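You operate a simulated robot arm through the tools that you are given. There is no shell and no other tool.

You are at the controls of a simulated robot arm. One attempt, no reset.

JOB
Square and butt the two film ends on the splice line, then clamp both.

Only the result counts: the job must be done as asked and must still hold three seconds after the hand-in. Knocking over, shifting, dropping, spilling or breaking anything else fails it.

ROBOT AND FRAMES
A 7-joint arm with a fingered hand, fixed in place. Base frame: the origin is on the floor under the middle of its stand, x ahead of it, y to its left, z up. Readings come in mm, degrees, newtons and seconds.
With the tool pointing down near the work surface it reaches from about 320 to 700 mm from the base axis. Its first joint turns from -69.0 to 172.0 degrees. Payload 3.4 kg.
The tool frame sits at the grasp point between the pads (the TCP): z along the fingers, y along the line on which they close. The tips reach 25 mm beyond it. The gripper opens to 88 mm; its body begins 29 mm behind the TCP. The gripper is a hand of 5 fingers: y runs from the thumb to the fingers, the wrist lies at [-13, -97, -162] in the tool frame.
Orientation is told as [roll, pitch, yaw] about the base's x, y, z axes, in that order, counted from this pose: with the fingers straight down and the wrist toward the robot, the tool's x, y and z point along [0, 1, 0], [1, 0, 0] and [0, 0, -1] of the base frame.

CONTROLS
- The arm moves only by the tool send_rows. Its argument "steps" is a list of rows, each an object (a shift or turn left out is 0) with "xyz": the shift along the tool's x, y, z in m, a list of three; "rot": the turn, a rotation vector about the tool's x, y, z in degrees, a list of three. In form: [{"xyz": [dx, dy, dz], "rot": [ax, ay, az]}, ...]. A call has 1 to 20 rows; each row shifts and turns the commanded pose from where the row before left it, along the tool's axes as they then stand. Each row takes 0.2 s and may step no farther than 50 mm and 8.6 degrees from the row before; otherwise, the whole call is refused. A pose out of reach is approached as far as the arm can. The call stops where the force on the tool passes 40 N (or 10 N more than at its start, if that is more) or the arm is blocked; 0.2 s more then pass. In this call time passes only in rows, and 0.2 s behind the last. It gives the time, the measured TCP pose, the force on the tool (base axes), the opening and the grip force at its end, in the units of the frame above (readings bear some noise), with the torque about the TCP (base axes, N m) and any sound that the robot's microphone picked up.
- Cameras (640 x 400 px; columns grow to the right, rows downward): "scene" is fixed at [51, -671.7, 1601.4]; the picture's right is [0.71, -0.71, 0.00], its down [-0.54, -0.54, -0.64] and it looks along [0.46, 0.45, -0.76] (base axes); focal length 305 px, centre (320, 200). "wrist" rides on the gripper at [59, -79, -105] in the tool frame; the picture's right is [-0.73, 0.32, -0.61], its down [-0.62, -0.68, 0.38] and it looks along [-0.29, 0.66, 0.70] (tool axes); focal length 234 px, centre (320, 200). There is no depth. A picture from a camera that has moved, and an enlarged one, comes with that camera's place and axes in the base frame and with its lens. The place of the scene camera against the robot may be out by one fixed shift of up to 25 mm in any direction.
- camera(camera): a new picture of that camera. It takes no simulated time.
- move_column(by): slides the trunk up (or, below 0, down) by that many mm; the arm rides with it, the base frame stays. It gives what a move gives, with no picture.
- move_fingers(index, middle, ring, little, thumb_bend, thumb_turn): sets how far each is bent, from 0 (flat) to 100 (curled in); at 30 the hand is open as for a grip, at 70 the pads meet at the TCP. One left out holds its place. A second passes; each finger stops where it meets its share of the squeeze, and holds until it gets a number again. It is the only way to open and close the hand. It gives what a move gives, with no picture; readings hold the bend of each and the force on index, middle, ring, little, thumb and palm. thumb_turn goes from beside the hand (0) to across from the fingers (100), as for a grip.
- zoom(camera, box): a new picture of the part [left, top, right, bottom] of that camera's present view, enlarged. It takes no simulated time.
- hand_in(): hands the job in; it is judged then, once.

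Places have to be worked out from the pictures, the camera data and where the tool is seen. Open the gripper and draw the arm clear of the work before you hand the job in, unless the task says otherwise.

The tools are called after "Emit:" by a JSON object that holds its "name" and its "arguments". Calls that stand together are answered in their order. send_rows: Moves the arm, as the interface text tells. Its arguments: {"type":"object","properties":{"steps":{"type":"array","items":{"type":"object","properties":{"xyz":{"type":"array","items":{"type":"number"}},"rot":{"type":"array","items":{"type":"number"}}}}}},"required":["steps"]} The other tools are called the same way: move_column (by) moves the trunk up or down; move_fingers (index, middle, ring, little, thumb_bend, thumb_turn) moves the fingers one by one; camera (camera) takes a picture; zoom (camera, box) takes an enlarged picture of a part of a camera's view; hand_in () hands the job in.

At the start:

```text
t: 0.0
tool_pos: [264.7, -371.2, 1287.2]
orientation: [-0.1, 0.0, 0.0]
contact_force: [0.9, -0.3, 0.5]
wrist_torque: [0.0, 0.0, -0.01]
opening: 87.8
grasp_force: 0.0
shape: jaw
bend: [30.0, 30.0, 30.0, 30.0, 30.0, 98.0]
finger forces: [0.0, 0.0, 0.0, 0.1, 0.0, 0.1]
trunk travel left (down, up): [-700.0, 240.0]
```

scene: 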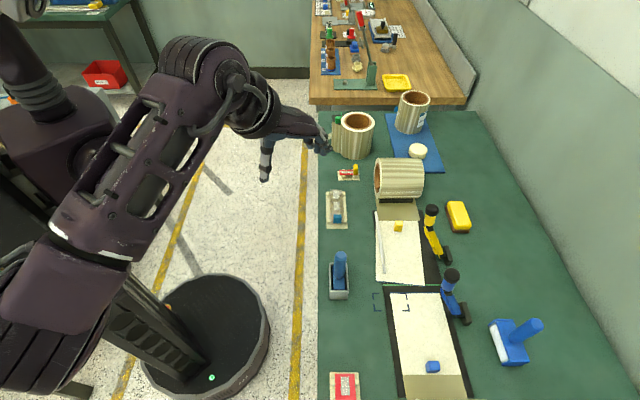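
wrist: 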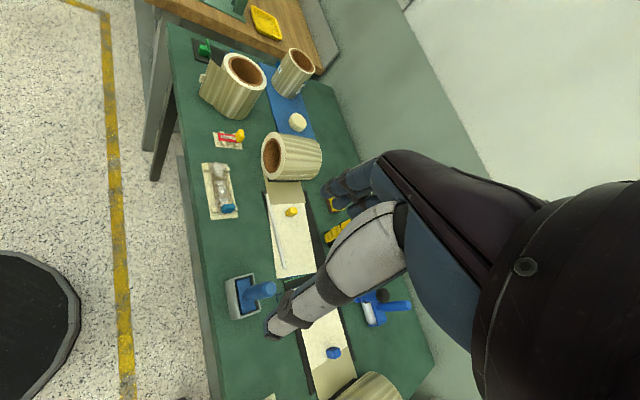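

I'll start by enlarging the splice area in the scene view to understand the fixtures, before moving anything.

Emit:
{"name": "zoom", "arguments": {"camera": "scene", "box": [320, 180, 480, 280]}}

Emit:
{"name": "zoom", "arguments": {"camera": "scene", "box": [320, 260, 560, 400]}}

Emit:
{"name": "zoom", "arguments": {"camera": "scene", "box": [320, 80, 480, 200]}}

Emit:
{"name": "zoom", "arguments": {"camera": "wrist", "box": [180, 120, 420, 400]}}

```text
4.00 times, centred on (400, 230) of scene
camera zoom: at [51.0, -671.7, 1601.4], right [0.71, -0.71, 0.0], down [-0.54, -0.54, -0.64], along [0.46, 0.45, -0.76], focal length 1222 px, centre (0, 80)
```

zoom: 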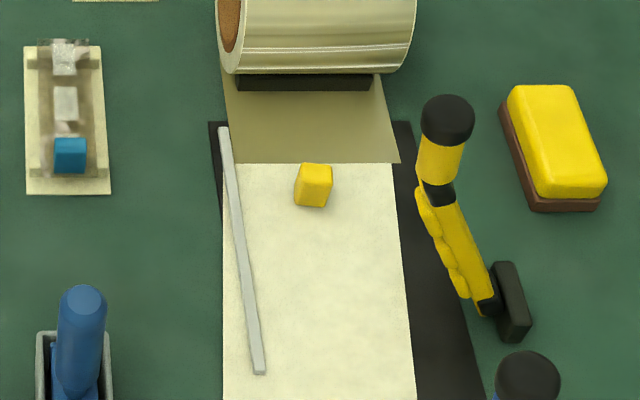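

```text
2.67 times, centred on (440, 330) of scene
camera zoom: at [51.0, -671.7, 1601.4], right [0.71, -0.71, 0.0], down [-0.54, -0.54, -0.64], along [0.46, 0.45, -0.76], focal length 814 px, centre (0, -147)
```

zoom: 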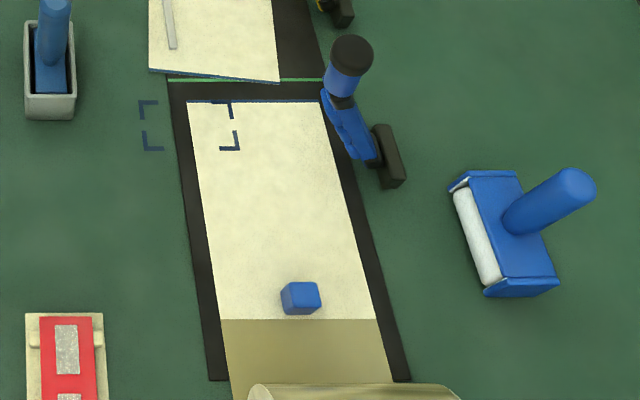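

```text
3.33 times, centred on (400, 140) of scene
camera zoom: at [51.0, -671.7, 1601.4], right [0.71, -0.71, 0.0], down [-0.54, -0.54, -0.64], along [0.46, 0.45, -0.76], focal length 1018 px, centre (53, 400)
```

zoom: 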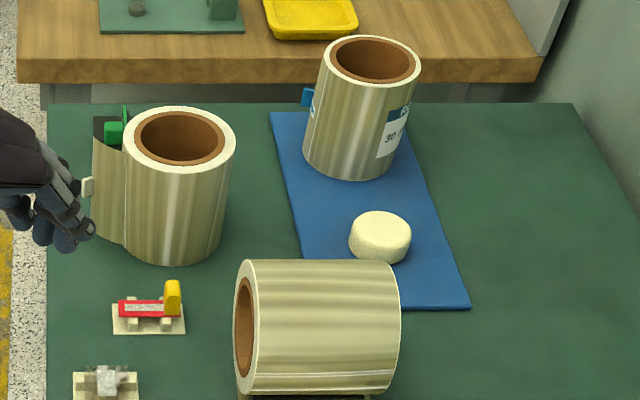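

```text
1.43 times, centred on (300, 260) of wrist
camera zoom: at [185.8, -313.2, 1393.0], right [0.32, -0.73, 0.61], down [-0.68, -0.62, -0.38], along [0.66, -0.29, -0.7], focal length 334 px, centre (349, 114)
```

zoom: 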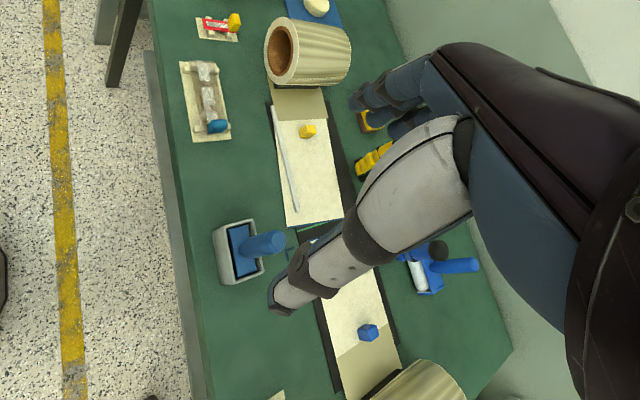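

The scene zoom renders real extra detail, so I'll look closely at the film ends, the splice line, both clamps, the tabs and the strip on the upper film.

Emit:
{"name": "zoom", "arguments": {"camera": "scene", "box": [365, 262, 453, 317]}}

Emit:
{"name": "zoom", "arguments": {"camera": "scene", "box": [410, 195, 482, 240]}}

Emit:
{"name": "zoom", "arguments": {"camera": "scene", "box": [415, 235, 495, 335]}}

Emit:
{"name": "zoom", "arguments": {"camera": "scene", "box": [365, 195, 445, 245]}}

Emit:
{"name": "zoom", "arguments": {"camera": "scene", "box": [385, 340, 475, 400]}}

```text
7.27 times, centred on (409, 290) of scene
camera zoom: at [51.0, -671.7, 1601.4], right [0.71, -0.71, 0.0], down [-0.54, -0.54, -0.64], along [0.46, 0.45, -0.76], focal length 2221 px, centre (-327, -451)
```

zoom: 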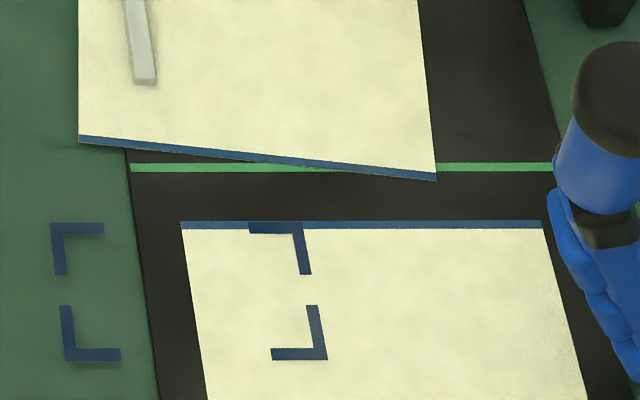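

```text
8.89 times, centred on (446, 218) of scene
camera zoom: at [51.0, -671.7, 1601.4], right [0.71, -0.71, 0.0], down [-0.54, -0.54, -0.64], along [0.46, 0.45, -0.76], focal length 2715 px, centre (-800, 44)
```

zoom: 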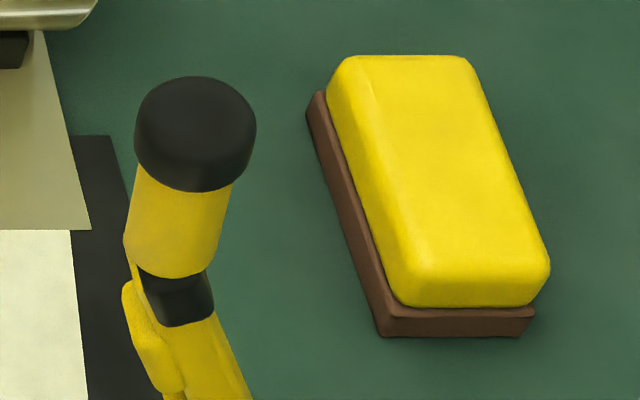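

```text
4.00 times, centred on (455, 285) of scene
camera zoom: at [51.0, -671.7, 1601.4], right [0.71, -0.71, 0.0], down [-0.54, -0.54, -0.64], along [0.46, 0.45, -0.76], focal length 1222 px, centre (-220, -140)
```

zoom: 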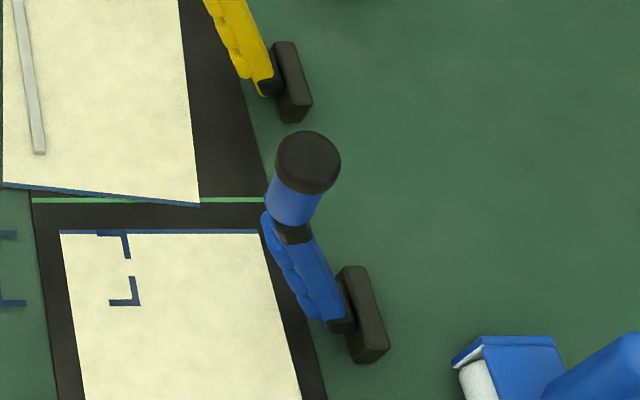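

```text
8.00 times, centred on (405, 220) of scene
camera zoom: at [51.0, -671.7, 1601.4], right [0.71, -0.71, 0.0], down [-0.54, -0.54, -0.64], along [0.46, 0.45, -0.76], focal length 2443 px, centre (-360, 40)
```

zoom: 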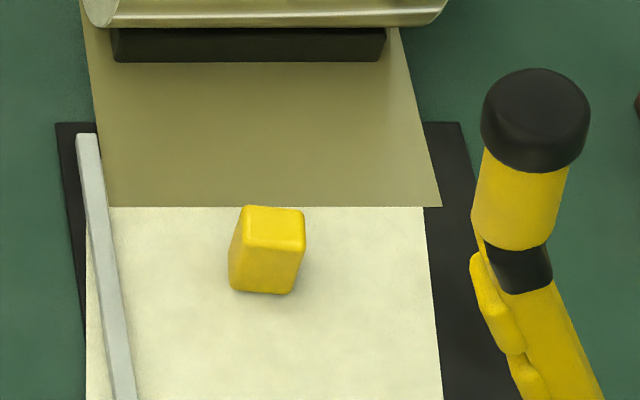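

```text
6.67 times, centred on (430, 370) of scene
camera zoom: at [51.0, -671.7, 1601.4], right [0.71, -0.71, 0.0], down [-0.54, -0.54, -0.64], along [0.46, 0.45, -0.76], focal length 2036 px, centre (-413, -933)
```

zoom: 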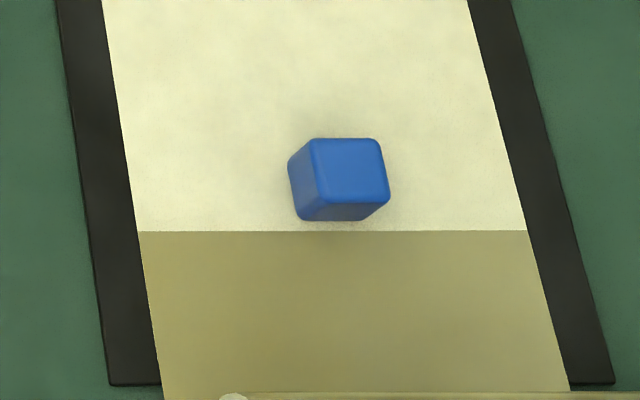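

The ends lie on a plate with the green splice line. The upper film is skewed about 6–7° and shifted left, and the lower one is square but about 20 mm short. I'll turn the tool to face the table (yaw -45) well above it, to get wrist views of the clamps.

Emit:
{"name": "send_rows", "arguments": {"steps": [{"rot": [0, 0, 7.5]}, {"rot": [0, 0, 7.5]}, {"rot": [0, 0, 7.5]}, {"rot": [0, 0, 7.5]}, {"rot": [0, 0, 7.5]}, {"rot": [0, 0, 7.5]}]}}

Emit:
{"name": "camera", "arguments": {"camera": "wrist"}}

```text
t: 1.4
tool_pos: [265.5, -368.9, 1288.4]
orientation: [-0.1, 0.1, -45.1]
contact_force: [-0.2, -0.1, 1.3]
wrist_torque: [0.02, -0.03, 0.03]
opening: 87.4
grasp_force: 0.1
shape: jaw
bend: [30.0, 30.0, 30.0, 30.0, 30.0, 98.0]
finger forces: [0.0, 0.1, 0.0, 0.0, 0.0, 0.0]
trunk travel left (down, up): [-700.0, 240.0]
```

```text
taken
camera wrist: at [251.3, -273.6, 1393.2], right [-0.29, -0.74, 0.61], down [-0.92, 0.04, -0.38], along [0.26, -0.67, -0.7], focal length 234 px, centre (320, 200)
```

wrist: 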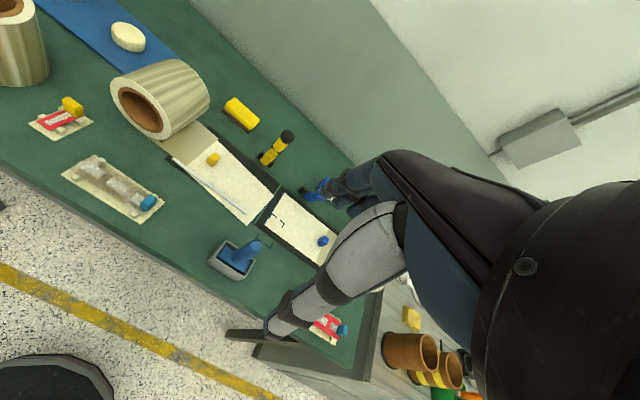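

The wrist camera now faces the table. I'll enlarge the clamp region here.

Emit:
{"name": "zoom", "arguments": {"camera": "wrist", "box": [190, 110, 350, 210]}}

Emit:
{"name": "zoom", "arguments": {"camera": "wrist", "box": [250, 120, 314, 160]}}

Emit:
{"name": "zoom", "arguments": {"camera": "wrist", "box": [160, 130, 256, 190]}}

```text
4.00 times, centred on (270, 160) of wrist
camera zoom: at [251.3, -273.6, 1393.2], right [-0.29, -0.74, 0.61], down [-0.92, 0.04, -0.38], along [0.26, -0.67, -0.7], focal length 937 px, centre (520, 360)
```

zoom: 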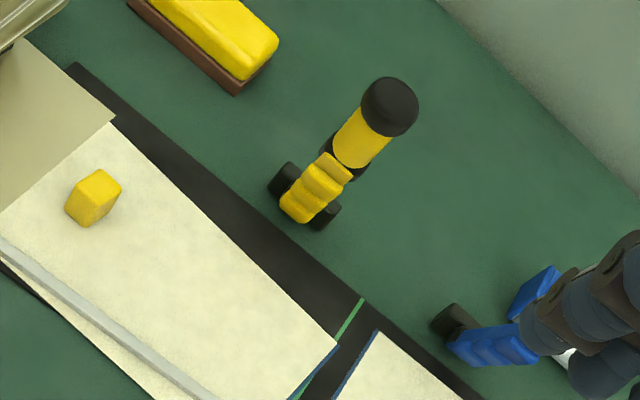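

```text
10.00 times, centred on (282, 140) of wrist
camera zoom: at [251.3, -273.6, 1393.2], right [-0.29, -0.74, 0.61], down [-0.92, 0.04, -0.38], along [0.26, -0.67, -0.7], focal length 2342 px, centre (700, 800)
```

zoom: 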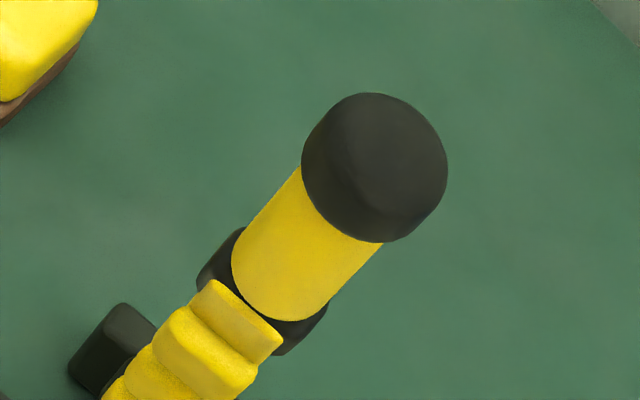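

```text
6.67 times, centred on (208, 160) of wrist
camera zoom: at [251.3, -273.6, 1393.2], right [-0.29, -0.74, 0.61], down [-0.92, 0.04, -0.38], along [0.26, -0.67, -0.7], focal length 1561 px, centre (1067, 467)
```

zoom: 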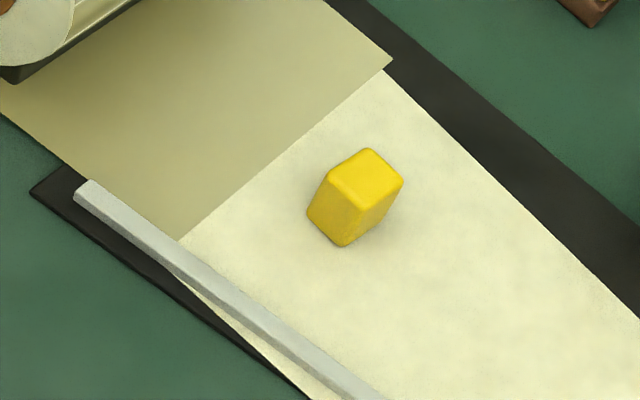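

Triangulating scene and wrist views gives two tall levers. The yellow one is near u≈-26 and the blue near u≈-178, where u runs along the film and v across the table. Both are hinged past the far side of the plate and lean over the film, so they should swing down onto it. I'll lower the trunk for a closer look with the wrist camera.

Emit:
{"name": "move_column", "arguments": {"by": -150}}

Emit:
{"name": "camera", "arguments": {"camera": "wrist"}}

Emit:
{"name": "camera", "arguments": {"camera": "scene"}}

```text
t: 3.1
tool_pos: [263.9, -371.2, 1138.6]
orientation: [0.0, 0.0, -45.0]
contact_force: [0.6, -0.2, 0.2]
wrist_torque: [0.02, -0.03, 0.03]
opening: 87.9
grasp_force: 0.2
shape: jaw
bend: [30.0, 30.0, 30.0, 30.0, 30.0, 98.0]
finger forces: [0.0, 0.1, 0.0, 0.0, 0.0, 0.0]
trunk travel left (down, up): [-550.0, 390.0]
```

```text
taken
camera wrist: at [250.7, -274.4, 1243.1], right [-0.29, -0.74, 0.61], down [-0.92, 0.04, -0.38], along [0.26, -0.67, -0.7], focal length 234 px, centre (320, 200)
```

wrist: 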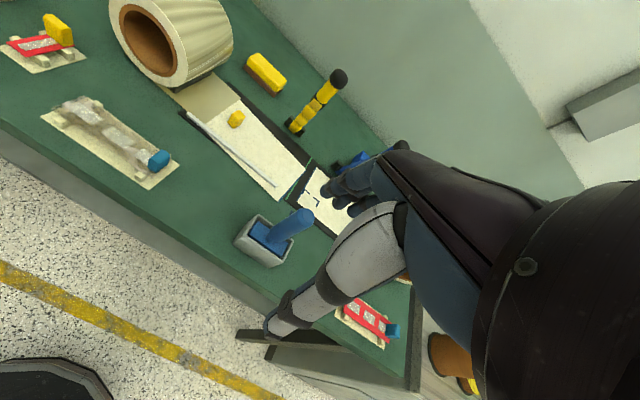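

```text
taken
```

scene: 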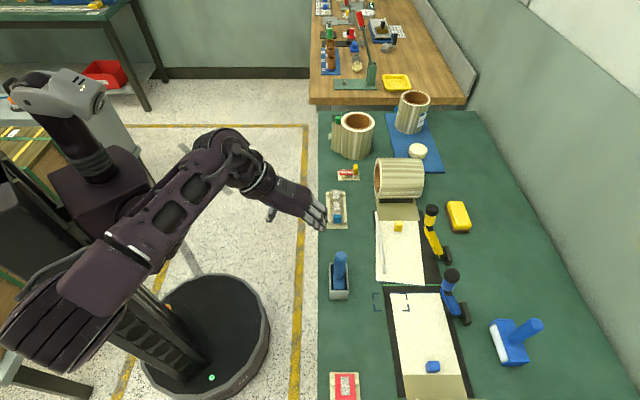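

The lever and its side profile are visible now, so I'll enlarge those regions in the wrist view.

Emit:
{"name": "zoom", "arguments": {"camera": "wrist", "box": [270, 60, 366, 120]}}

Emit:
{"name": "zoom", "arguments": {"camera": "wrist", "box": [280, 120, 376, 240]}}

Emit:
{"name": "zoom", "arguments": {"camera": "wrist", "box": [170, 90, 330, 190]}}

```text
6.67 times, centred on (318, 90) of wrist
camera zoom: at [250.7, -274.4, 1243.1], right [-0.29, -0.74, 0.61], down [-0.92, 0.04, -0.38], along [0.26, -0.67, -0.7], focal length 1561 px, centre (333, 933)
```

zoom: 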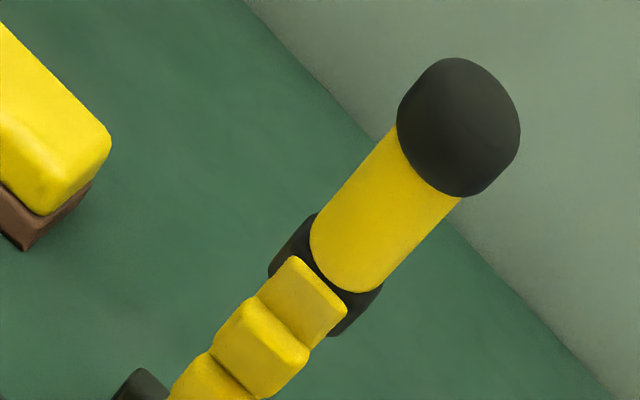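

```text
3.33 times, centred on (328, 180) of wrist
camera zoom: at [250.7, -274.4, 1243.1], right [-0.29, -0.74, 0.61], down [-0.92, 0.04, -0.38], along [0.26, -0.67, -0.7], focal length 781 px, centre (293, 267)
```

zoom: 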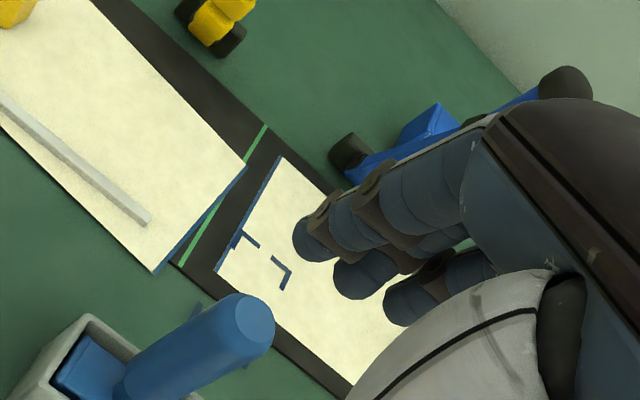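

```text
4.00 times, centred on (250, 140) of wrist
camera zoom: at [250.7, -274.4, 1243.1], right [-0.29, -0.74, 0.61], down [-0.92, 0.04, -0.38], along [0.26, -0.67, -0.7], focal length 937 px, centre (600, 440)
```

zoom: 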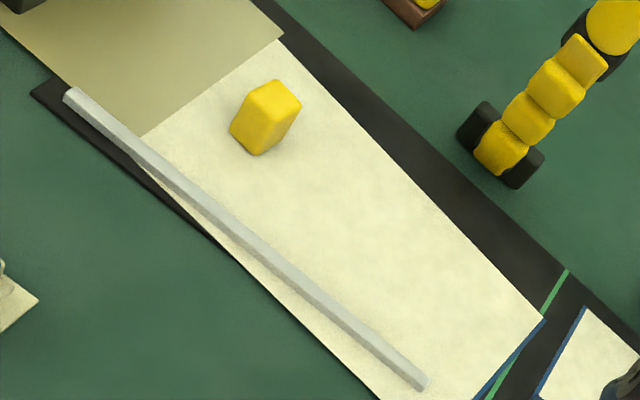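

The two wrist views give the table and film plane at about z≈875, and they suggest the scene camera is roughly 20 mm off across the table. I'll move over toward the yellow tab at a safe height to refine this and test reach.

Emit:
{"name": "send_rows", "arguments": {"steps": [{"xyz": [0.035, 0.02, 0]}, {"xyz": [0.035, 0.03, 0]}, {"xyz": [0.035, 0.03, 0]}, {"xyz": [0.034, 0.03, 0]}]}}

Emit:
{"name": "camera", "arguments": {"camera": "wrist"}}

```text
t: 4.2
tool_pos: [444.0, -349.5, 1137.7]
orientation: [0.1, 0.0, -44.9]
contact_force: [-0.6, 0.3, -0.4]
wrist_torque: [0.01, 0.04, -0.01]
opening: 87.8
grasp_force: 0.0
shape: jaw
bend: [30.0, 30.0, 30.0, 30.0, 30.0, 98.0]
finger forces: [0.0, 0.1, 0.1, 0.0, 0.0, 0.0]
trunk travel left (down, up): [-550.0, 390.0]
```

```text
taken
camera wrist: at [428.7, -253.0, 1242.7], right [-0.28, -0.74, 0.61], down [-0.92, 0.04, -0.38], along [0.26, -0.67, -0.7], focal length 234 px, centre (320, 200)
```

wrist: 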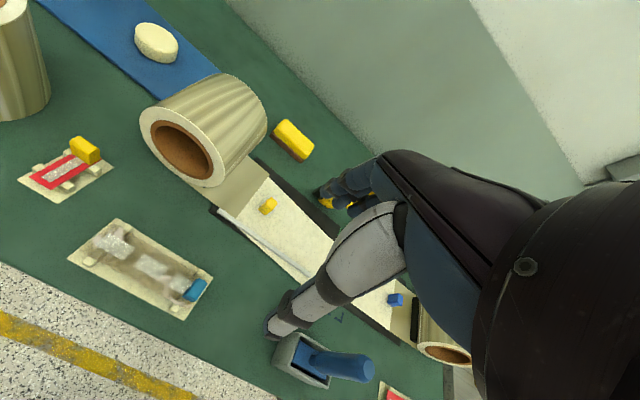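

Emit:
{"name": "zoom", "arguments": {"camera": "wrist", "box": [200, 150, 360, 250]}}

Emit:
{"name": "zoom", "arguments": {"camera": "wrist", "box": [340, 270, 436, 370]}}

Emit:
{"name": "zoom", "arguments": {"camera": "scene", "box": [280, 160, 440, 260]}}

```text
4.00 times, centred on (280, 200) of wrist
camera zoom: at [428.7, -253.0, 1242.7], right [-0.28, -0.74, 0.61], down [-0.92, 0.04, -0.38], along [0.26, -0.67, -0.7], focal length 937 px, centre (480, 200)
```

zoom: 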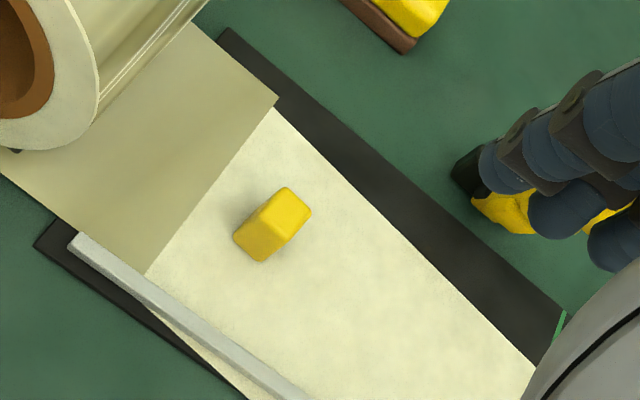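

```text
4.00 times, centred on (388, 320) of wrist
camera zoom: at [428.7, -253.0, 1242.7], right [-0.28, -0.74, 0.61], down [-0.92, 0.04, -0.38], along [0.26, -0.67, -0.7], focal length 937 px, centre (48, -280)
```

zoom: 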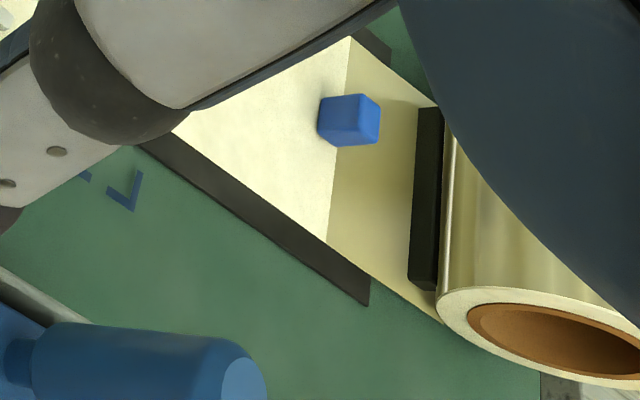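

```text
4.00 times, centred on (360, 210) of scene
camera zoom: at [51.0, -671.7, 1601.4], right [0.71, -0.71, 0.0], down [-0.54, -0.54, -0.64], along [0.46, 0.45, -0.76], focal length 1222 px, centre (160, 160)
```

zoom: 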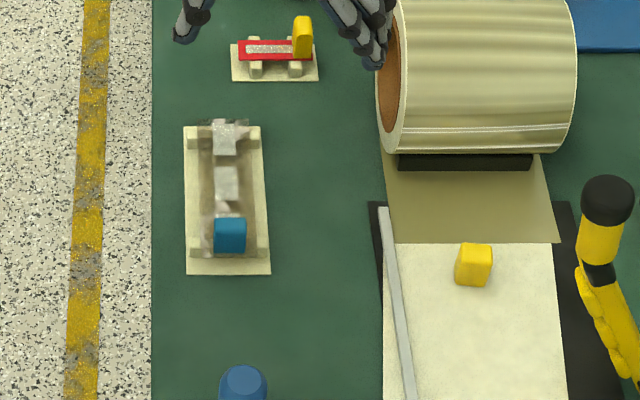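

The views agree: the tab top is at about (u 65, v 715, z 912) and the film plane at z≈877. The scene camera is about 23 mm off in v. Next I'll look at the hand's own geometry, and bend one finger to learn which is where.

Emit:
{"name": "zoom", "arguments": {"camera": "scene", "box": [250, 100, 410, 200]}}

Emit:
{"name": "zoom", "arguments": {"camera": "wrist", "box": [240, 130, 440, 350]}}

```text
4.00 times, centred on (330, 150) of scene
camera zoom: at [51.0, -671.7, 1601.4], right [0.71, -0.71, 0.0], down [-0.54, -0.54, -0.64], along [0.46, 0.45, -0.76], focal length 1222 px, centre (280, 400)
```

zoom: 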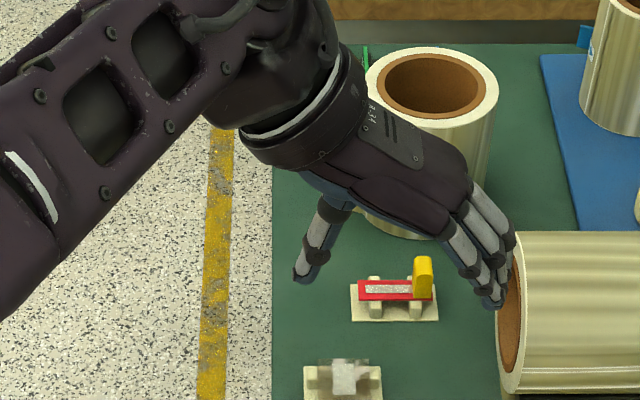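

```text
1.82 times, centred on (340, 240) of wrist
camera zoom: at [428.7, -253.0, 1242.7], right [-0.28, -0.74, 0.61], down [-0.92, 0.04, -0.38], along [0.26, -0.67, -0.7], focal length 426 px, centre (284, 127)
```

zoom: 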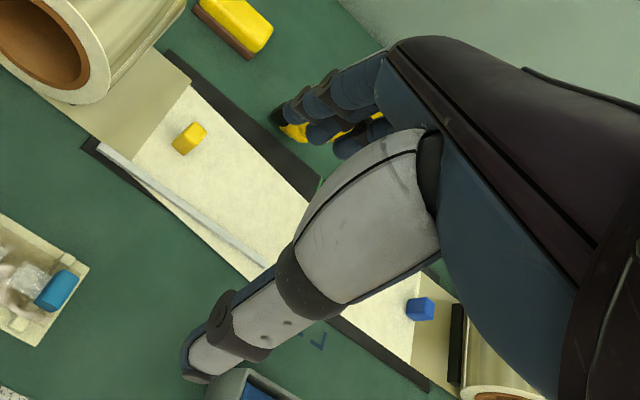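

The hand hangs palm-down with four fingers on the far side and the thumb on the near side. I'll lower the trunk and extend out toward the yellow tab to see how far the arm reaches.

Emit:
{"name": "move_column", "arguments": {"by": -110}}

Emit:
{"name": "send_rows", "arguments": {"steps": [{"xyz": [0, 0.03, 0]}, {"xyz": [0, 0.03, 0]}, {"xyz": [0, 0.03, 0]}, {"xyz": [0, 0.025, 0]}, {"xyz": [0, 0.02, 0]}]}}

Emit:
{"name": "camera", "arguments": {"camera": "wrist"}}

Emit:
{"name": "camera", "arguments": {"camera": "scene"}}

```text
t: 5.6
tool_pos: [440.0, -349.4, 1031.2]
orientation: [0.1, 0.0, -45.1]
contact_force: [0.0, -0.5, 0.1]
wrist_torque: [0.0, -0.01, 0.02]
opening: 87.6
grasp_force: 0.1
shape: jaw
bend: [30.0, 30.0, 30.0, 30.0, 30.0, 98.0]
finger forces: [0.0, 0.0, 0.0, 0.0, 0.0, 0.1]
trunk travel left (down, up): [-440.0, 500.0]
```

```text
t: 6.8
tool_pos: [537.3, -446.1, 1027.5]
orientation: [0.0, -0.1, -45.1]
contact_force: [-0.3, -0.4, -0.2]
wrist_torque: [0.02, -0.02, -0.02]
opening: 87.7
grasp_force: 0.0
shape: jaw
bend: [30.0, 30.0, 30.0, 30.0, 30.0, 98.0]
finger forces: [0.0, 0.0, 0.1, 0.1, 0.1, 0.1]
trunk travel left (down, up): [-440.0, 500.0]
```

```text
taken
camera wrist: at [522.0, -349.8, 1132.7], right [-0.28, -0.74, 0.61], down [-0.92, 0.04, -0.38], along [0.26, -0.67, -0.7], focal length 234 px, centre (320, 200)
```

wrist: 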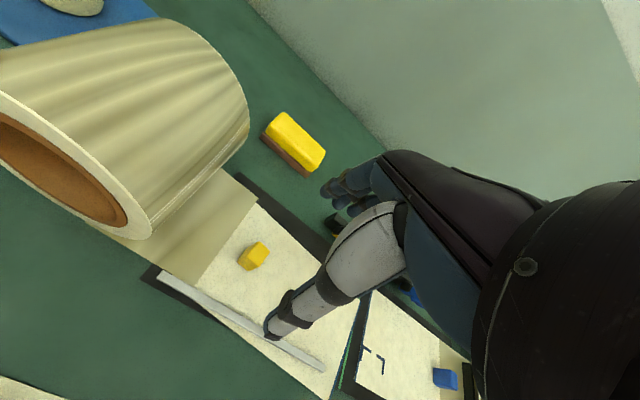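

```text
taken
```

scene: 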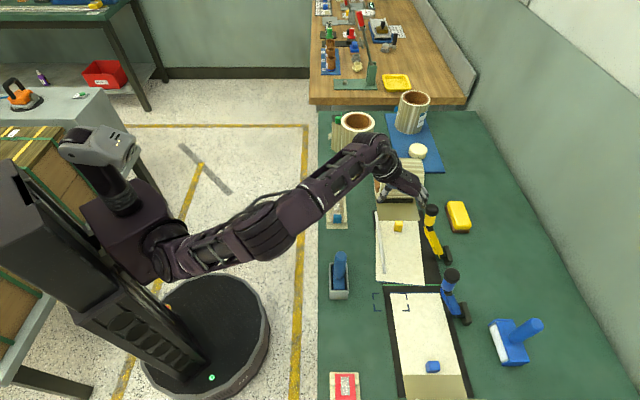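

The arm reaches v≈695 easily. I'll continue to directly above the yellow tab (v≈715) at this height.

Emit:
{"name": "send_rows", "arguments": {"steps": [{"xyz": [0, 0.01, 0]}, {"xyz": [0, 0.01, 0]}]}}

Emit:
{"name": "zoom", "arguments": {"camera": "wrist", "box": [200, 160, 420, 360]}}

Emit:
{"name": "zoom", "arguments": {"camera": "scene", "box": [350, 130, 470, 240]}}

```text
t: 7.4
tool_pos: [549.9, -459.5, 1029.3]
orientation: [-0.1, 0.0, -45.0]
contact_force: [-0.2, 1.5, 0.1]
wrist_torque: [-0.01, 0.0, -0.02]
opening: 88.0
grasp_force: 0.1
shape: jaw
bend: [30.0, 30.0, 30.0, 30.0, 30.0, 98.0]
finger forces: [0.1, 0.0, 0.1, 0.0, 0.1, 0.1]
trunk travel left (down, up): [-440.0, 500.0]
```

```text
2.00 times, centred on (310, 260) of wrist
camera zoom: at [535.7, -363.5, 1133.5], right [-0.28, -0.74, 0.61], down [-0.92, 0.04, -0.38], along [0.26, -0.67, -0.7], focal length 468 px, centre (340, 80)
```

zoom: 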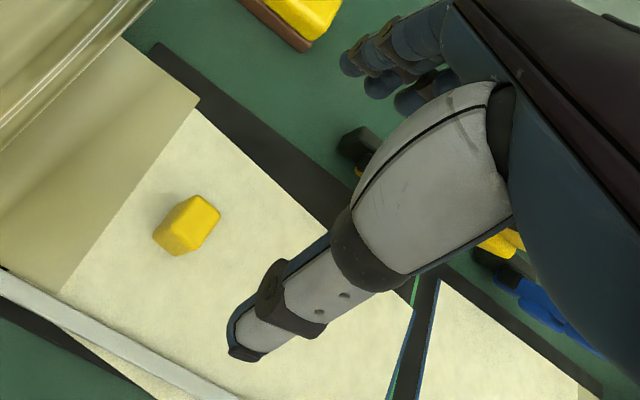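

```text
3.64 times, centred on (410, 185) of scene
camera zoom: at [51.0, -671.7, 1601.4], right [0.71, -0.71, 0.0], down [-0.54, -0.54, -0.64], along [0.46, 0.45, -0.76], focal length 1110 px, centre (-7, 254)
```

zoom: 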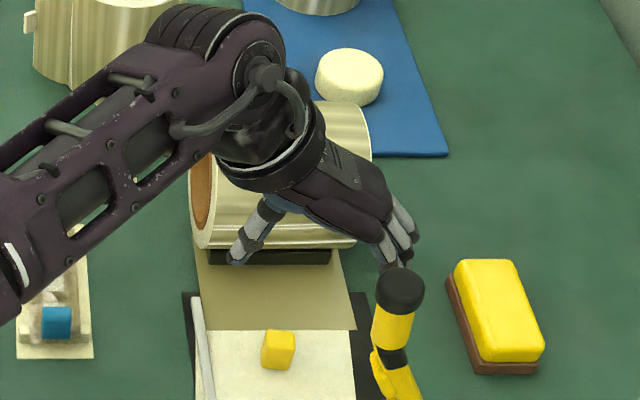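

The arm reaches over the yellow tab (v≈714). I'll learn the finger geometry up here in free air: partly bend the index and middle fingers and the thumb, then look.

Emit:
{"name": "move_fingers", "arguments": {"index": 58, "middle": 58, "ring": 30, "little": 30, "thumb_bend": 50}}

Emit:
{"name": "zoom", "arguments": {"camera": "wrist", "box": [200, 130, 420, 330]}}

Emit:
{"name": "zoom", "arguments": {"camera": "scene", "box": [370, 150, 450, 230]}}

```text
t: 8.4
tool_pos: [550.7, -459.6, 1028.5]
orientation: [0.0, 0.1, -45.0]
contact_force: [-0.8, -0.1, -0.4]
wrist_torque: [0.01, -0.02, 0.0]
opening: 34.5
grasp_force: 0.0
shape: fingers
bend: [57.0, 57.0, 30.0, 30.0, 50.0, 98.0]
finger forces: [0.1, 0.0, 0.0, 0.0, 0.1, 0.1]
trunk travel left (down, up): [-440.0, 500.0]
```

```text
2.00 times, centred on (310, 230) of wrist
camera zoom: at [535.5, -363.4, 1133.8], right [-0.28, -0.74, 0.61], down [-0.92, 0.04, -0.38], along [0.26, -0.67, -0.7], focal length 468 px, centre (340, 140)
```

zoom: 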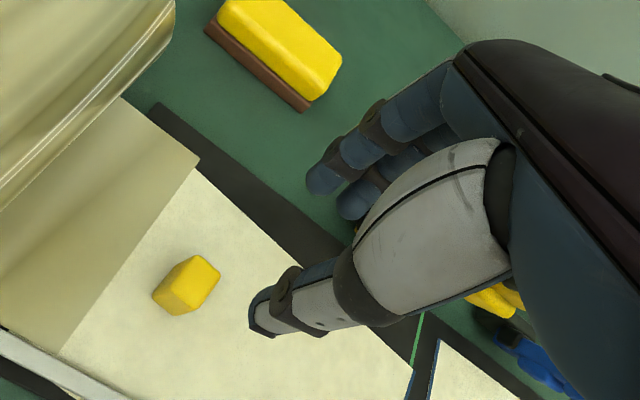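

```text
5.00 times, centred on (410, 190) of scene
camera zoom: at [51.0, -671.7, 1601.4], right [0.71, -0.71, 0.0], down [-0.54, -0.54, -0.64], along [0.46, 0.45, -0.76], focal length 1527 px, centre (-130, 250)
```

zoom: 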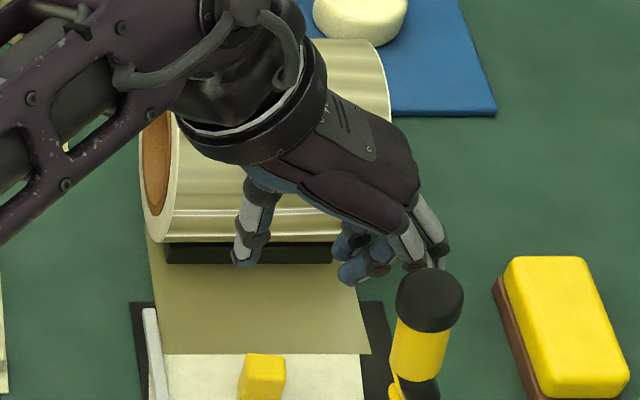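

Index and middle straddle the TCP (about ±10 mm in x) with the thumb opposing, which makes a good three-point pinch. I'll pre-shape the hand around the roughly 20 mm tab, yaw the tool to the film's skew (-51.5), and go down to just above the tab.

Emit:
{"name": "move_fingers", "arguments": {"index": 50, "middle": 50, "ring": 50, "little": 50, "thumb_bend": 46}}

Emit:
{"name": "send_rows", "arguments": {"steps": [{"xyz": [0.001, 0.0015, 0]}, {"rot": [0, 0, 6.5]}, {"xyz": [0, 0, 0.02]}, {"xyz": [0, 0, 0.02]}, {"xyz": [0, 0, 0.02]}]}}

Emit:
{"name": "zoom", "arguments": {"camera": "wrist", "box": [200, 130, 420, 330]}}

Emit:
{"name": "zoom", "arguments": {"camera": "scene", "box": [370, 170, 450, 250]}}

```text
t: 9.4
tool_pos: [549.9, -459.7, 1028.4]
orientation: [0.0, 0.1, -45.1]
contact_force: [0.4, 0.3, 0.7]
wrist_torque: [-0.01, 0.01, -0.02]
opening: 45.5
grasp_force: 0.1
shape: fingers
bend: [50.0, 50.0, 50.0, 50.0, 46.0, 98.0]
finger forces: [0.1, 0.0, 0.0, 0.0, 0.0, 0.0]
trunk travel left (down, up): [-440.0, 500.0]
```

```text
t: 10.6
tool_pos: [552.2, -460.2, 968.1]
orientation: [0.1, 0.0, -51.5]
contact_force: [0.2, -0.6, 0.2]
wrist_torque: [0.04, 0.02, 0.01]
opening: 45.2
grasp_force: 0.0
shape: fingers
bend: [50.0, 50.0, 50.0, 50.0, 46.0, 98.0]
finger forces: [0.0, 0.0, 0.0, 0.1, 0.0, 0.0]
trunk travel left (down, up): [-440.0, 500.0]
```

```text
2.00 times, centred on (310, 230) of wrist
camera zoom: at [548.6, -363.7, 1073.4], right [-0.37, -0.7, 0.61], down [-0.91, 0.15, -0.38], along [0.18, -0.69, -0.7], focal length 468 px, centre (340, 140)
```

zoom: 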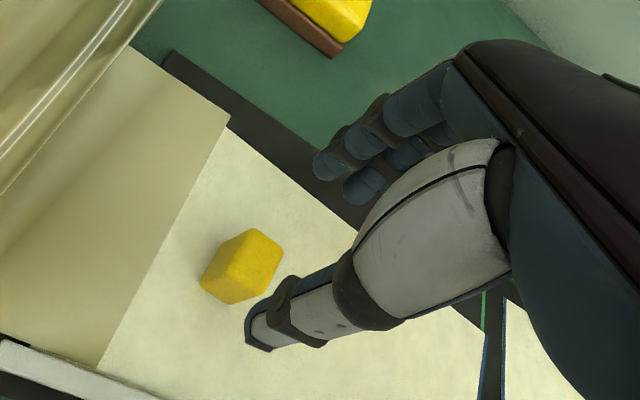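

```text
5.00 times, centred on (410, 210) of scene
camera zoom: at [51.0, -671.7, 1601.4], right [0.71, -0.71, 0.0], down [-0.54, -0.54, -0.64], along [0.46, 0.45, -0.76], focal length 1527 px, centre (-130, 150)
```

zoom: 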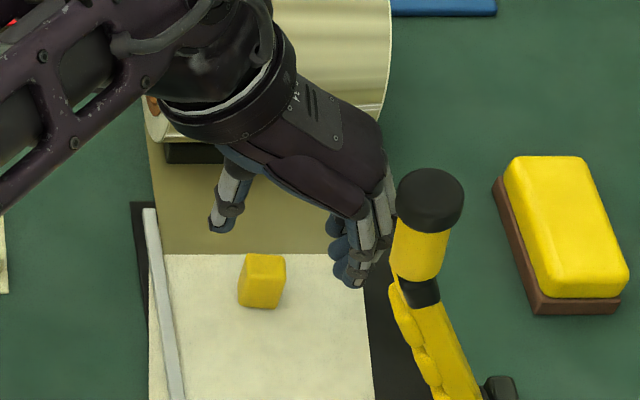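

The tab top projects right under the TCP (within ~2 mm), and the little finger clears the yellow lever by about 20 mm. I'll descend in small steps to grip height, z≈906.

Emit:
{"name": "send_rows", "arguments": {"steps": [{"xyz": [0, 0, 0.02]}, {"xyz": [0, 0, 0.02]}, {"xyz": [0, 0, 0.01]}, {"xyz": [0, 0, 0.005]}, {"xyz": [0, 0, 0.005]}]}}

Emit:
{"name": "zoom", "arguments": {"camera": "wrist", "box": [220, 130, 400, 300]}}

Emit:
{"name": "zoom", "arguments": {"camera": "scene", "box": [370, 190, 450, 250]}}

```text
t: 11.8
tool_pos: [550.6, -458.6, 912.6]
orientation: [0.2, -0.2, -51.6]
contact_force: [0.2, -1.9, 13.0]
wrist_torque: [-0.39, -0.12, -0.09]
opening: 45.4
grasp_force: 6.2
shape: fingers
bend: [50.0, 49.0, 50.0, 50.0, 46.0, 98.0]
finger forces: [0.1, 12.5, 0.0, 0.0, 0.0, 0.0]
trunk travel left (down, up): [-440.0, 500.0]
```

```text
2.35 times, centred on (310, 215) of wrist
camera zoom: at [547.1, -361.0, 1016.1], right [-0.37, -0.7, 0.61], down [-0.91, 0.14, -0.39], along [0.19, -0.7, -0.69], focal length 551 px, centre (344, 165)
```

zoom: 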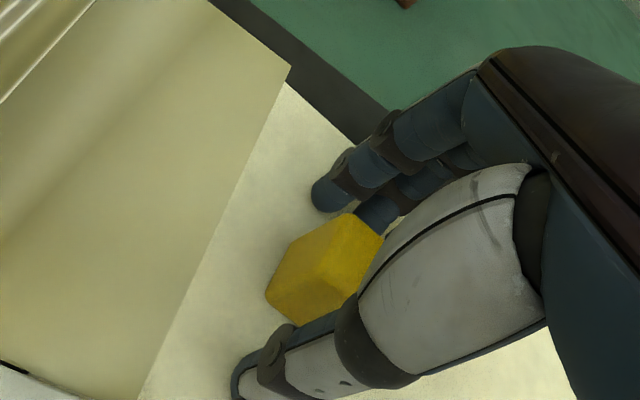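

```text
6.67 times, centred on (410, 220) of scene
camera zoom: at [51.0, -671.7, 1601.4], right [0.71, -0.71, 0.0], down [-0.54, -0.54, -0.64], along [0.46, 0.45, -0.76], focal length 2036 px, centre (-280, 67)
```

zoom: 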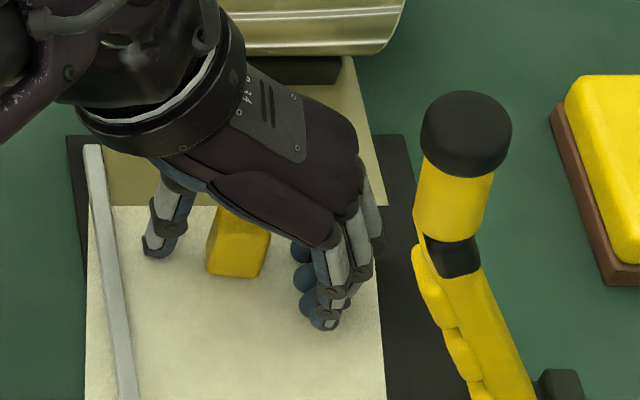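

The middle fingertip touched the film (12.5 N, upward force) at TCP z≈912.6, so the fingertips reach about 35 mm below the TCP when this open. I'll lift a few mm to unload the film, then close gently on the tab, which lies between thumb and fingers.

Emit:
{"name": "send_rows", "arguments": {"steps": [{"xyz": [0, 0, -0.004]}, {"xyz": [0, 0, -0.003]}]}}

Emit:
{"name": "zoom", "arguments": {"camera": "scene", "box": [365, 262, 453, 317]}}

```text
t: 12.4
tool_pos: [551.6, -459.3, 914.1]
orientation: [0.1, 0.1, -51.5]
contact_force: [-0.7, 0.1, 0.2]
wrist_torque: [-0.01, -0.05, -0.01]
opening: 45.1
grasp_force: 0.1
shape: fingers
bend: [50.0, 50.0, 50.0, 50.0, 46.0, 98.0]
finger forces: [0.0, 0.1, 0.0, 0.0, 0.0, 0.0]
trunk travel left (down, up): [-440.0, 500.0]
```

```text
7.27 times, centred on (409, 290) of scene
camera zoom: at [51.0, -671.7, 1601.4], right [0.71, -0.71, 0.0], down [-0.54, -0.54, -0.64], along [0.46, 0.45, -0.76], focal length 2221 px, centre (-327, -451)
```

zoom: 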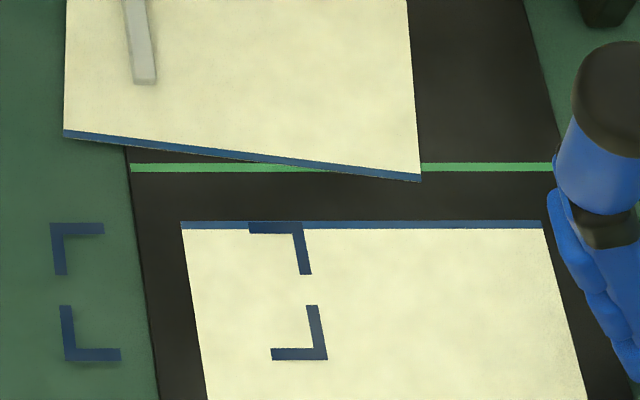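

That touch dragged the film slightly (about 5 mm left, 1° more skew), so it slides easily. I'll check where the tab now sits between the fingers.

Emit:
{"name": "zoom", "arguments": {"camera": "wrist", "box": [220, 130, 400, 300]}}

Emit:
{"name": "zoom", "arguments": {"camera": "scene", "box": [370, 200, 434, 240]}}

```text
2.35 times, centred on (310, 215) of wrist
camera zoom: at [549.2, -361.8, 1019.5], right [-0.37, -0.71, 0.61], down [-0.91, 0.15, -0.38], along [0.18, -0.69, -0.7], focal length 551 px, centre (344, 165)
```

zoom: 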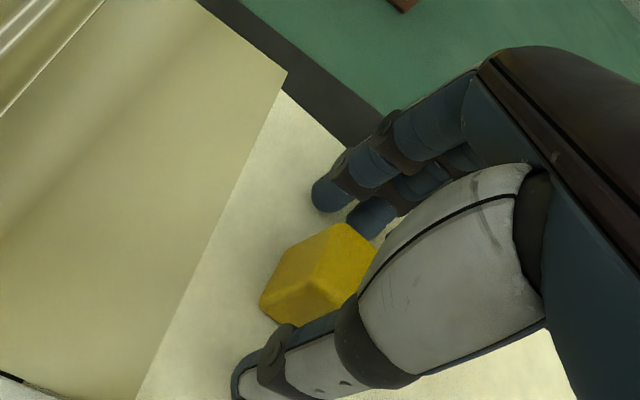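

```text
10.00 times, centred on (402, 220) of scene
camera zoom: at [51.0, -671.7, 1601.4], right [0.71, -0.71, 0.0], down [-0.54, -0.54, -0.64], along [0.46, 0.45, -0.76], focal length 3054 px, centre (-500, 0)
```

zoom: 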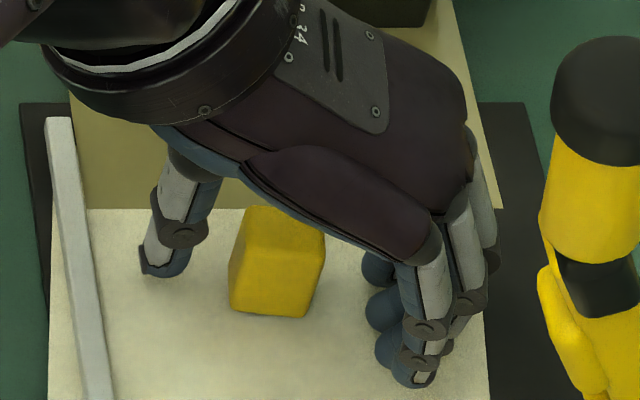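

Index and thumb line up with the tab's middle while the middle finger is at its edge. I'll shift about 5 mm along +u so index and middle straddle the far face, then close gently in stages.

Emit:
{"name": "send_rows", "arguments": {"steps": [{"xyz": [0.0055, 0, 0], "rot": [0, 0, 1.3]}]}}

Emit:
{"name": "move_fingers", "arguments": {"index": 57, "middle": 57, "thumb_bend": 54}}

Emit:
{"name": "zoom", "arguments": {"camera": "scene", "box": [370, 200, 434, 240]}}

Emit:
{"name": "zoom", "arguments": {"camera": "wrist", "box": [220, 130, 400, 300]}}

```text
t: 12.8
tool_pos: [557.8, -455.9, 915.8]
orientation: [-0.1, -0.1, -52.8]
contact_force: [0.0, -0.1, 0.7]
wrist_torque: [-0.01, -0.01, 0.01]
opening: 45.5
grasp_force: 0.1
shape: fingers
bend: [50.0, 50.0, 50.0, 50.0, 46.0, 98.0]
finger forces: [0.1, 0.1, 0.0, 0.0, 0.0, 0.0]
trunk travel left (down, up): [-440.0, 500.0]
```

```text
t: 13.8
tool_pos: [557.5, -456.3, 915.7]
orientation: [0.0, 0.0, -52.8]
contact_force: [0.2, -0.1, -0.2]
wrist_torque: [0.0, 0.01, 0.01]
opening: 31.3
grasp_force: 0.0
shape: fingers
bend: [56.0, 56.0, 50.0, 50.0, 54.0, 98.0]
finger forces: [0.0, 0.0, 0.0, 0.1, 0.0, 0.0]
trunk travel left (down, up): [-440.0, 500.0]
```

```text
10.00 times, centred on (402, 220) of scene
camera zoom: at [51.0, -671.7, 1601.4], right [0.71, -0.71, 0.0], down [-0.54, -0.54, -0.64], along [0.46, 0.45, -0.76], focal length 3054 px, centre (-500, 0)
```

zoom: 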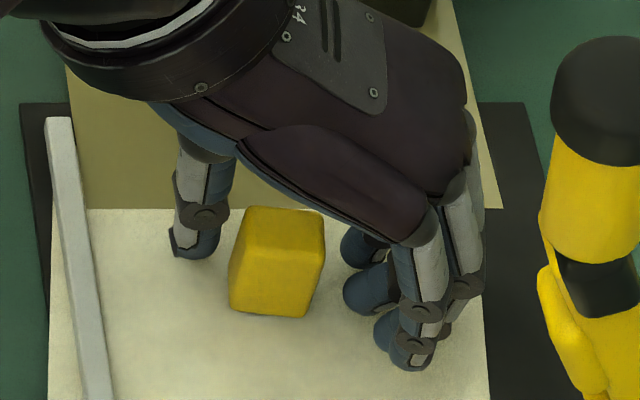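

```text
2.35 times, centred on (310, 215) of wrist
camera zoom: at [555.8, -358.5, 1020.2], right [-0.38, -0.7, 0.61], down [-0.91, 0.17, -0.38], along [0.17, -0.7, -0.7], focal length 551 px, centre (344, 165)
```

zoom: 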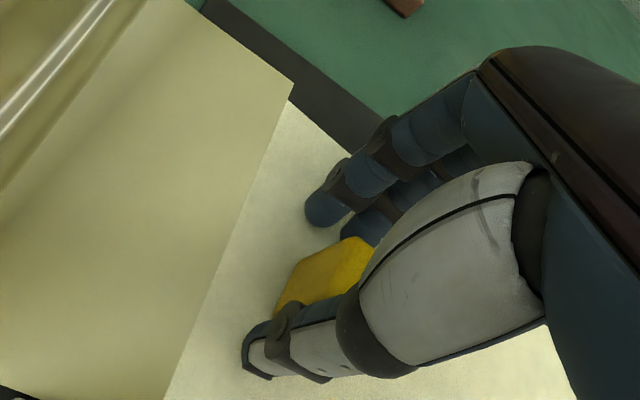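

The tab is narrower along u (~15 mm) than I assumed, and thumb and index are nearly in line, so a centred thumb–index pinch is better. I'll shift back so they face the tab centre, keep the middle finger open, and close in stages.

Emit:
{"name": "send_rows", "arguments": {"steps": [{"xyz": [-0.0085, 0, 0]}]}}

Emit:
{"name": "move_fingers", "arguments": {"index": 61, "middle": 48, "thumb_bend": 59}}

Emit:
{"name": "zoom", "arguments": {"camera": "scene", "box": [370, 200, 434, 240]}}

Emit:
{"name": "zoom", "arguments": {"camera": "scene", "box": [365, 262, 453, 317]}}

```text
t: 14.2
tool_pos: [550.7, -461.5, 914.8]
orientation: [-0.1, 0.0, -52.7]
contact_force: [-0.2, -0.1, -0.7]
wrist_torque: [0.02, -0.01, -0.01]
opening: 30.9
grasp_force: 0.0
shape: fingers
bend: [56.0, 56.0, 50.0, 50.0, 54.0, 98.0]
finger forces: [0.1, 0.0, 0.0, 0.0, 0.0, 0.0]
trunk travel left (down, up): [-440.0, 500.0]
```

```text
t: 15.2
tool_pos: [550.2, -462.1, 915.0]
orientation: [0.0, -0.1, -52.9]
contact_force: [-1.4, 0.1, 0.2]
wrist_torque: [0.03, 0.03, 0.02]
opening: 21.3
grasp_force: 0.2
shape: fingers
bend: [61.0, 48.0, 50.0, 50.0, 58.0, 98.0]
finger forces: [0.0, 0.0, 0.0, 0.0, 0.5, 0.1]
trunk travel left (down, up): [-440.0, 500.0]
```

```text
10.00 times, centred on (402, 220) of scene
camera zoom: at [51.0, -671.7, 1601.4], right [0.71, -0.71, 0.0], down [-0.54, -0.54, -0.64], along [0.46, 0.45, -0.76], focal length 3054 px, centre (-500, 0)
```

zoom: 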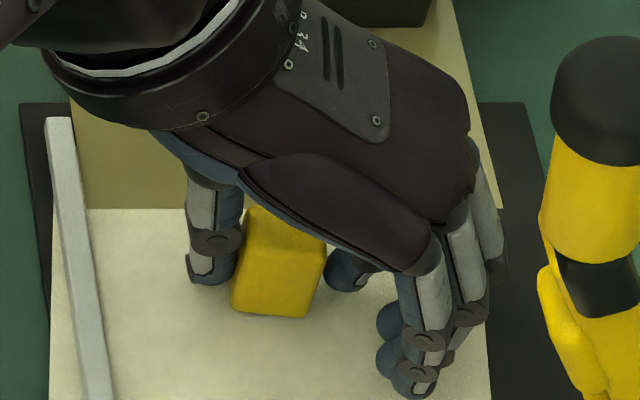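

```text
7.27 times, centred on (409, 290) of scene
camera zoom: at [51.0, -671.7, 1601.4], right [0.71, -0.71, 0.0], down [-0.54, -0.54, -0.64], along [0.46, 0.45, -0.76], focal length 2221 px, centre (-327, -451)
```

zoom: 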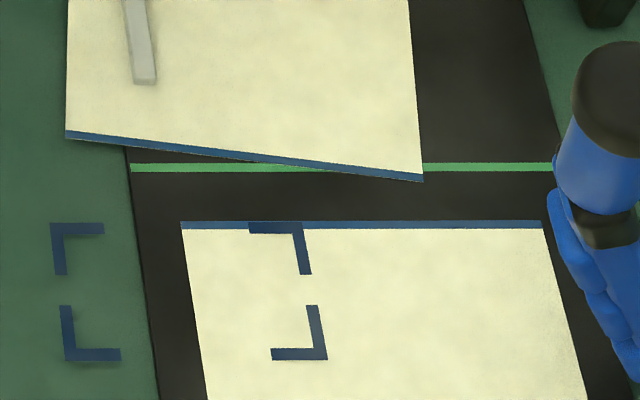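

The thumb just touches the tab (0.5 N), and the opening of 21 mm matches the tab width. I'll close a bit more to firm the pinch.

Emit:
{"name": "move_fingers", "arguments": {"index": 67, "thumb_bend": 63}}

Emit:
{"name": "zoom", "arguments": {"camera": "scene", "box": [370, 200, 434, 240]}}

Emit:
{"name": "zoom", "arguments": {"camera": "scene", "box": [365, 262, 453, 317]}}

Emit:
{"name": "zoom", "arguments": {"camera": "wrist", "box": [220, 130, 400, 300]}}

```text
t: 16.2
tool_pos: [549.4, -461.0, 914.2]
orientation: [0.0, 0.0, -52.8]
contact_force: [0.3, -0.6, -0.7]
wrist_torque: [0.01, 0.0, -0.03]
opening: 16.5
grasp_force: 2.4
shape: fingers
bend: [64.0, 48.0, 50.0, 50.0, 59.0, 98.0]
finger forces: [1.8, 0.0, 0.0, 0.0, 2.0, 0.0]
trunk travel left (down, up): [-440.0, 500.0]
```

```text
10.00 times, centred on (402, 220) of scene
camera zoom: at [51.0, -671.7, 1601.4], right [0.71, -0.71, 0.0], down [-0.54, -0.54, -0.64], along [0.46, 0.45, -0.76], focal length 3054 px, centre (-500, 0)
```

zoom: 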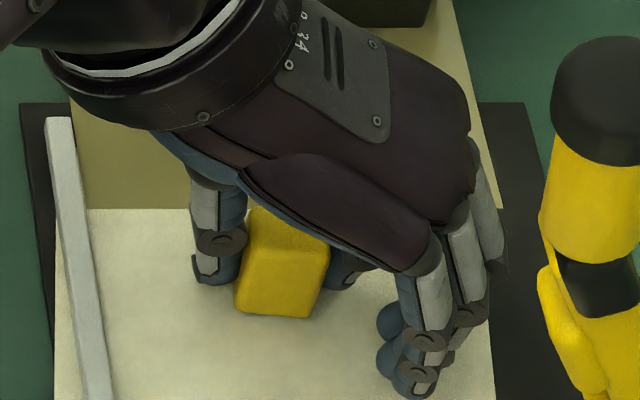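

```text
7.27 times, centred on (409, 290) of scene
camera zoom: at [51.0, -671.7, 1601.4], right [0.71, -0.71, 0.0], down [-0.54, -0.54, -0.64], along [0.46, 0.45, -0.76], focal length 2221 px, centre (-327, -451)
```

zoom: 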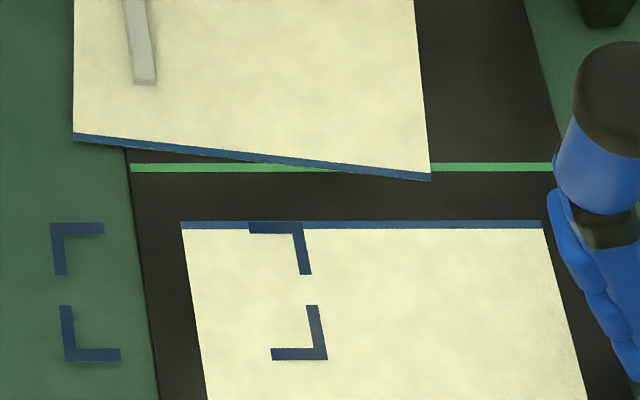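

```text
2.35 times, centred on (310, 215) of wrist
camera zoom: at [549.2, -364.1, 1019.7], right [-0.38, -0.7, 0.61], down [-0.91, 0.17, -0.38], along [0.17, -0.7, -0.7], focal length 551 px, centre (344, 165)
```

zoom: 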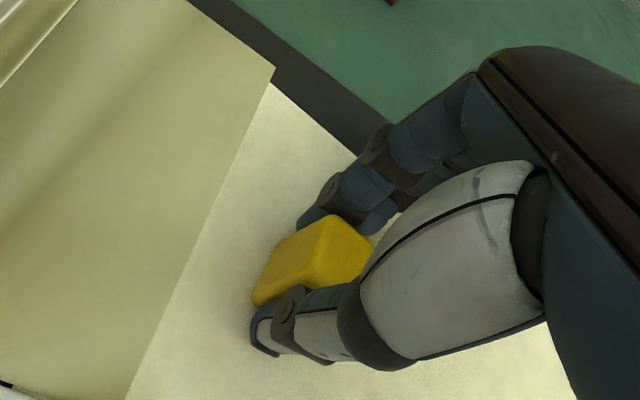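

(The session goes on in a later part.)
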